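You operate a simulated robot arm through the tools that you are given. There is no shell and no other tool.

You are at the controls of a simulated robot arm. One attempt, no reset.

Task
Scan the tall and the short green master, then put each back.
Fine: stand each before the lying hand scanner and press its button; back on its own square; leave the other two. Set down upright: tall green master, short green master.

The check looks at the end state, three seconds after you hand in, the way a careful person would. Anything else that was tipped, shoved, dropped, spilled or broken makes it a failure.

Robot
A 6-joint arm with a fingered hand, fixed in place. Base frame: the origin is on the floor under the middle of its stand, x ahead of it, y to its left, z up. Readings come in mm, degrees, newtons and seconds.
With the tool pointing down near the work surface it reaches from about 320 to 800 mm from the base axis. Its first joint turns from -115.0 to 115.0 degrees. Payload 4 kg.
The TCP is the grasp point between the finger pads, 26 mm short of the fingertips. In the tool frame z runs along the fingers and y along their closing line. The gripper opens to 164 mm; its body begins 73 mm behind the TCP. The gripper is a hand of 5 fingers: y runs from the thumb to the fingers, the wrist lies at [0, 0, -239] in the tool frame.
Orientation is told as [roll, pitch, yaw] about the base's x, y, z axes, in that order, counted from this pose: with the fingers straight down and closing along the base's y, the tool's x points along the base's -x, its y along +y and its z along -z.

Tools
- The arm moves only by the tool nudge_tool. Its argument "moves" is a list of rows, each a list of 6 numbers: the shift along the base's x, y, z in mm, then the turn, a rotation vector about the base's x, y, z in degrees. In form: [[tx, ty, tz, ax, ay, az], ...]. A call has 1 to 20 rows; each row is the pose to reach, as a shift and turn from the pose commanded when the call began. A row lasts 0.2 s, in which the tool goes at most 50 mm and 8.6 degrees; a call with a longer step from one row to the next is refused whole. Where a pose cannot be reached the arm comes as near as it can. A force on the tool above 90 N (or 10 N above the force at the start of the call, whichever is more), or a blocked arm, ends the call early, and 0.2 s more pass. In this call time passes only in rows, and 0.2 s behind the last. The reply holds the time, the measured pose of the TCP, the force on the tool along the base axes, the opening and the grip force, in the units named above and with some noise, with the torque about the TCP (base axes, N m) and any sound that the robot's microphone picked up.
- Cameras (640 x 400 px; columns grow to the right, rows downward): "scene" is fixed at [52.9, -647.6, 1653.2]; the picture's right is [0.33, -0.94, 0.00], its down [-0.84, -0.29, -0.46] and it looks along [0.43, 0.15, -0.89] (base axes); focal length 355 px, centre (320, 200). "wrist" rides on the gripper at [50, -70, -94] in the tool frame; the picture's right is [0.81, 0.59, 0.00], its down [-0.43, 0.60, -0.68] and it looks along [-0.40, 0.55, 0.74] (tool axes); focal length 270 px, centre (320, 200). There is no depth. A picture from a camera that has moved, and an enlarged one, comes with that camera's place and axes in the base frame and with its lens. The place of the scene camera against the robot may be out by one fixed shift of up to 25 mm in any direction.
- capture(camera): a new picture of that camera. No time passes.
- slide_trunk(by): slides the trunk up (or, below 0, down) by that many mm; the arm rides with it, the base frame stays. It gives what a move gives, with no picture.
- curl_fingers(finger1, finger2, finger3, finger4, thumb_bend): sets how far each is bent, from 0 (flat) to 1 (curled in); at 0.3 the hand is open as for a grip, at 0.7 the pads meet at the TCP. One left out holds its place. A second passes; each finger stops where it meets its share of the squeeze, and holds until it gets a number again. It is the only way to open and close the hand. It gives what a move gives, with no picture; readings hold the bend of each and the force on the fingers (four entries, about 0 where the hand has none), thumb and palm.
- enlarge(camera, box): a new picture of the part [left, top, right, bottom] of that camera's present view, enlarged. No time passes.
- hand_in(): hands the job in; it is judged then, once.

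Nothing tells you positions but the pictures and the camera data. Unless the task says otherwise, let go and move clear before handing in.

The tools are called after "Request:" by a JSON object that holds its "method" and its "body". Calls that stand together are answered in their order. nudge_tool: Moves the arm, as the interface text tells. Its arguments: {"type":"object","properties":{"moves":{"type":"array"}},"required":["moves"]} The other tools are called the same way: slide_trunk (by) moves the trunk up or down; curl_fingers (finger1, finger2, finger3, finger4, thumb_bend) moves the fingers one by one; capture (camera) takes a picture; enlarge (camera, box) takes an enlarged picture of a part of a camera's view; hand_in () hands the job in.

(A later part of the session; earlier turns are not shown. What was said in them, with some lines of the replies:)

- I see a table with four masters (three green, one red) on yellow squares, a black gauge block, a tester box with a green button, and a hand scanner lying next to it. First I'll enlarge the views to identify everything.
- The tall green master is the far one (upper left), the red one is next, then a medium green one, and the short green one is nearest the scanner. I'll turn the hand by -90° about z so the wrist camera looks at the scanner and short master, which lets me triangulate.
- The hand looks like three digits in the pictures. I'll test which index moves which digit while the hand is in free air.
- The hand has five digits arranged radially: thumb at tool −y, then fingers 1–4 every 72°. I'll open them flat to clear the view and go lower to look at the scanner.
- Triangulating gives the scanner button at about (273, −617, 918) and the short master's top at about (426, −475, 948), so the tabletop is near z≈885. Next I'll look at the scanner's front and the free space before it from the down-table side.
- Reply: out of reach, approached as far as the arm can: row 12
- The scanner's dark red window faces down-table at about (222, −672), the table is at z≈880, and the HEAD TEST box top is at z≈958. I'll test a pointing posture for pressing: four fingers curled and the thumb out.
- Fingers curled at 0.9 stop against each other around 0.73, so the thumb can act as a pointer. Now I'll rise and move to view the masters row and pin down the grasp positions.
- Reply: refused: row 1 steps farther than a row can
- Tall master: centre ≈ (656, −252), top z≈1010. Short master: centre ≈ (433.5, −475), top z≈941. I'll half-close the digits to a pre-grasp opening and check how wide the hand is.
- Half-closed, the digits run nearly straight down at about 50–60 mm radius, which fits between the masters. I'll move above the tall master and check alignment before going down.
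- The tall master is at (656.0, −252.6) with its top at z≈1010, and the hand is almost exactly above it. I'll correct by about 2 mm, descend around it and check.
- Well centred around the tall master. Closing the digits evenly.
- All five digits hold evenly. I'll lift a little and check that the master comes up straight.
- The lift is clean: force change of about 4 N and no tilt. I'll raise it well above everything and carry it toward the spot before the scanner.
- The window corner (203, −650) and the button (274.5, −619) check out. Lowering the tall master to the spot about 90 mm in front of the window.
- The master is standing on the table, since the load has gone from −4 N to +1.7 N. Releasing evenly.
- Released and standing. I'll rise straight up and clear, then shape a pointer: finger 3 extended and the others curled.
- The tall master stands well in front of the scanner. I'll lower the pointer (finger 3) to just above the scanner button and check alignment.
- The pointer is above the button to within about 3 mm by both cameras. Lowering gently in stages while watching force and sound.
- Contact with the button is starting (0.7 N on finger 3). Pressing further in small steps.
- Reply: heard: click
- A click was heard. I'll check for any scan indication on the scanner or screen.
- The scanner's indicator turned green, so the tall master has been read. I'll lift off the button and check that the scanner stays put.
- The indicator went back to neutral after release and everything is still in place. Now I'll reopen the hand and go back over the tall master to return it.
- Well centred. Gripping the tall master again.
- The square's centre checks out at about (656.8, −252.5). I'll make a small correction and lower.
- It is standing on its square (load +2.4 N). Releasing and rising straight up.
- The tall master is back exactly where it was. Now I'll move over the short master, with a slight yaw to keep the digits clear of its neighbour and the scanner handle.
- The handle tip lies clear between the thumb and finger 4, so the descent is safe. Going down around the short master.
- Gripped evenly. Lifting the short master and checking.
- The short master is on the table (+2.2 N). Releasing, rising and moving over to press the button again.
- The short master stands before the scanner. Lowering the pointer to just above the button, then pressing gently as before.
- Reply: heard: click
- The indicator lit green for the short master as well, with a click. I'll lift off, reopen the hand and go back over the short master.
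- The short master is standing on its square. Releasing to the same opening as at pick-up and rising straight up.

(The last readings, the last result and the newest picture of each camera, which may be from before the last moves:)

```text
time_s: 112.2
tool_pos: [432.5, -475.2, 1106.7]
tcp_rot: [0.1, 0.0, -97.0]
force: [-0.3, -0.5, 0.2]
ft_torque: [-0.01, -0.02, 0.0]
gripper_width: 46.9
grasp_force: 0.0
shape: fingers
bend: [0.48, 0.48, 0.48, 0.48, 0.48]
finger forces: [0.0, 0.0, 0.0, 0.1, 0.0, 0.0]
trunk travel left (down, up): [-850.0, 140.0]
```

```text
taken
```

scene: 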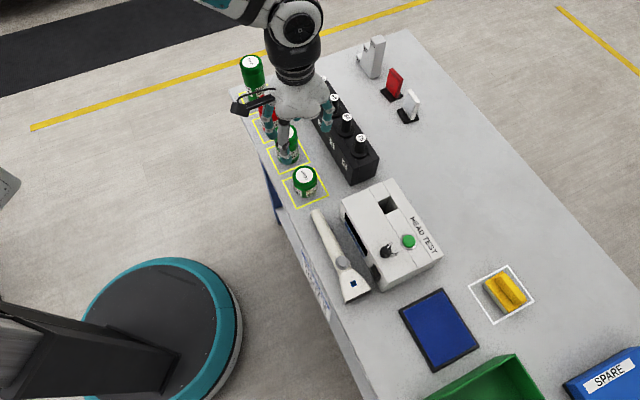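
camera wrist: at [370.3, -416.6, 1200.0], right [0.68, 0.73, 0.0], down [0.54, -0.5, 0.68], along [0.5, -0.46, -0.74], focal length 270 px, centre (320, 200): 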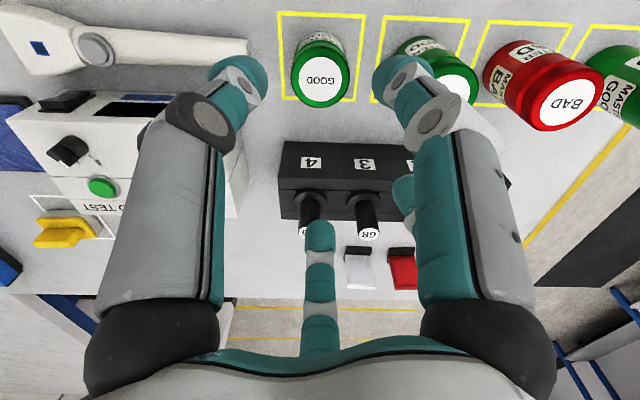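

The short master stands upright in its square. I'll move the hand back clear of the table and do a final check of the scene.

Request:
{"method": "nudge_tool", "body": {"moves": [[-15, 10, 10, 0, 0, 0], [-35, 25, 25, 0, 0, 0], [-60, 45, 40, 0, 0, 0], [-88, 65, 40, 0, 0, 0], [-116, 85, 40, 0, 0, 0], [-140, 100, 40, 0, 0, 0], [-160, 112, 40, 0, 0, 0]]}}

Request:
{"method": "capture", "body": {"camera": "scene"}}

Request:
{"method": "enlarge", "body": {"camera": "scene", "box": [220, 40, 400, 220]}}

Request:
{"method": "enlarge", "body": {"camera": "scene", "box": [280, 160, 460, 320]}}

Request:
{"method": "capture", "body": {"camera": "wrist"}}

```text
time_s: 113.8
tool_pos: [273.0, -362.5, 1147.3]
tcp_rot: [0.1, 0.0, -96.9]
force: [-0.8, 0.3, 0.0]
ft_torque: [-0.01, 0.01, 0.03]
gripper_width: 46.9
grasp_force: 0.0
shape: fingers
bend: [0.48, 0.48, 0.48, 0.48, 0.48]
finger forces: [0.0, 0.0, 0.1, 0.1, 0.0, 0.1]
trunk travel left (down, up): [-850.0, 140.0]
```

```text
taken
```

scene: 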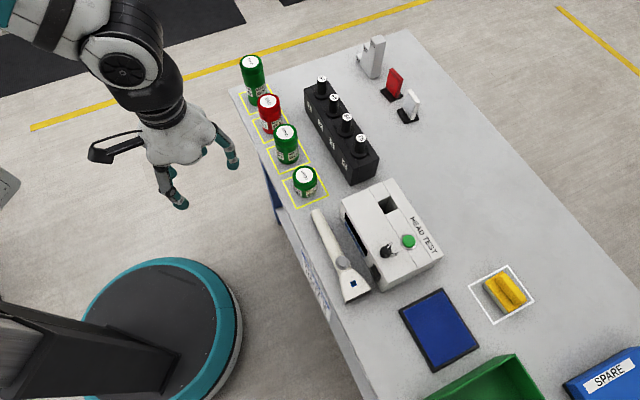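

```text
2.22 times, centred on (310, 130) of scene
camera zoom: at [52.9, -647.6, 1653.2], right [0.33, -0.94, 0.0], down [-0.84, -0.29, -0.46], along [0.43, 0.15, -0.89], focal length 789 px, centre (342, 356)
```

zoom: 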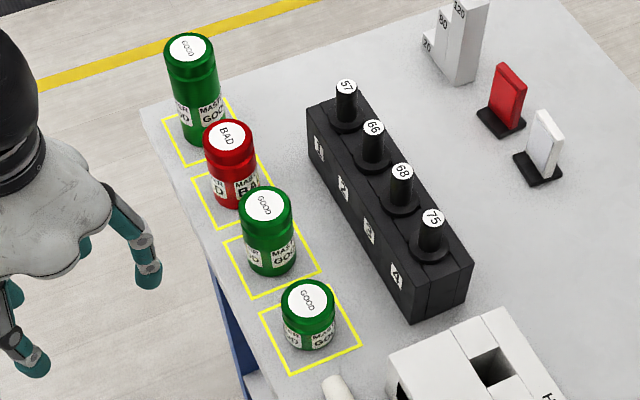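

```text
2.50 times, centred on (370, 240) of scene
camera zoom: at [52.9, -647.6, 1653.2], right [0.33, -0.94, 0.0], down [-0.84, -0.29, -0.46], along [0.43, 0.15, -0.89], focal length 887 px, centre (195, 100)
```

zoom: 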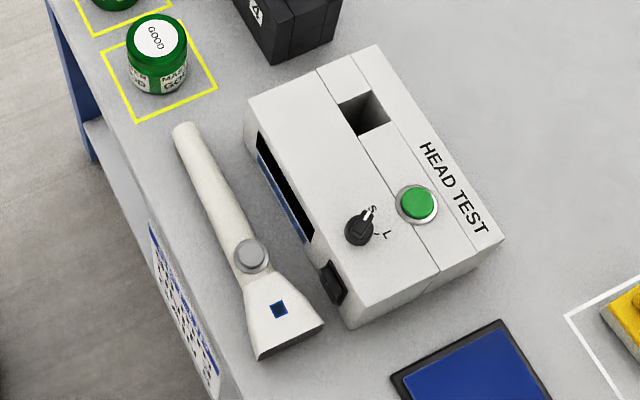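

```text
taken
camera wrist: at [210.4, -301.7, 1240.5], right [0.68, 0.73, 0.0], down [0.54, -0.5, 0.68], along [0.5, -0.46, -0.73], focal length 270 px, centre (320, 200)
```

wrist: 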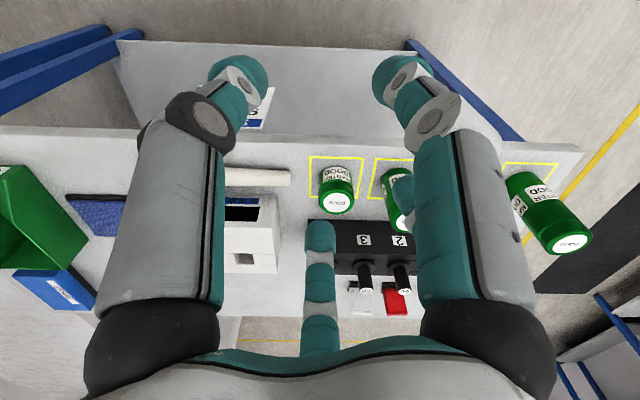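

Both green masters were scanned, with a click and a green light each time, and both stand upright on their own squares. The red master, the medium green master, the scanner and everything else look unmoved. The hand is open and clear, so I'm handing in.

Request:
{"method": "hand_in", "body": {}}

```text
The job is handed in.
```

I scanned the tall and the short green master, and both are back upright on their own squares. Each time I pressed the scanner's button, it clicked and its light turned green.

In the last pictures the red master, the medium green master, the scanner and everything else on the table look unmoved. I let go, moved the hand clear of the table and handed the job in. No verdict came back, so I don't know how it was judged.
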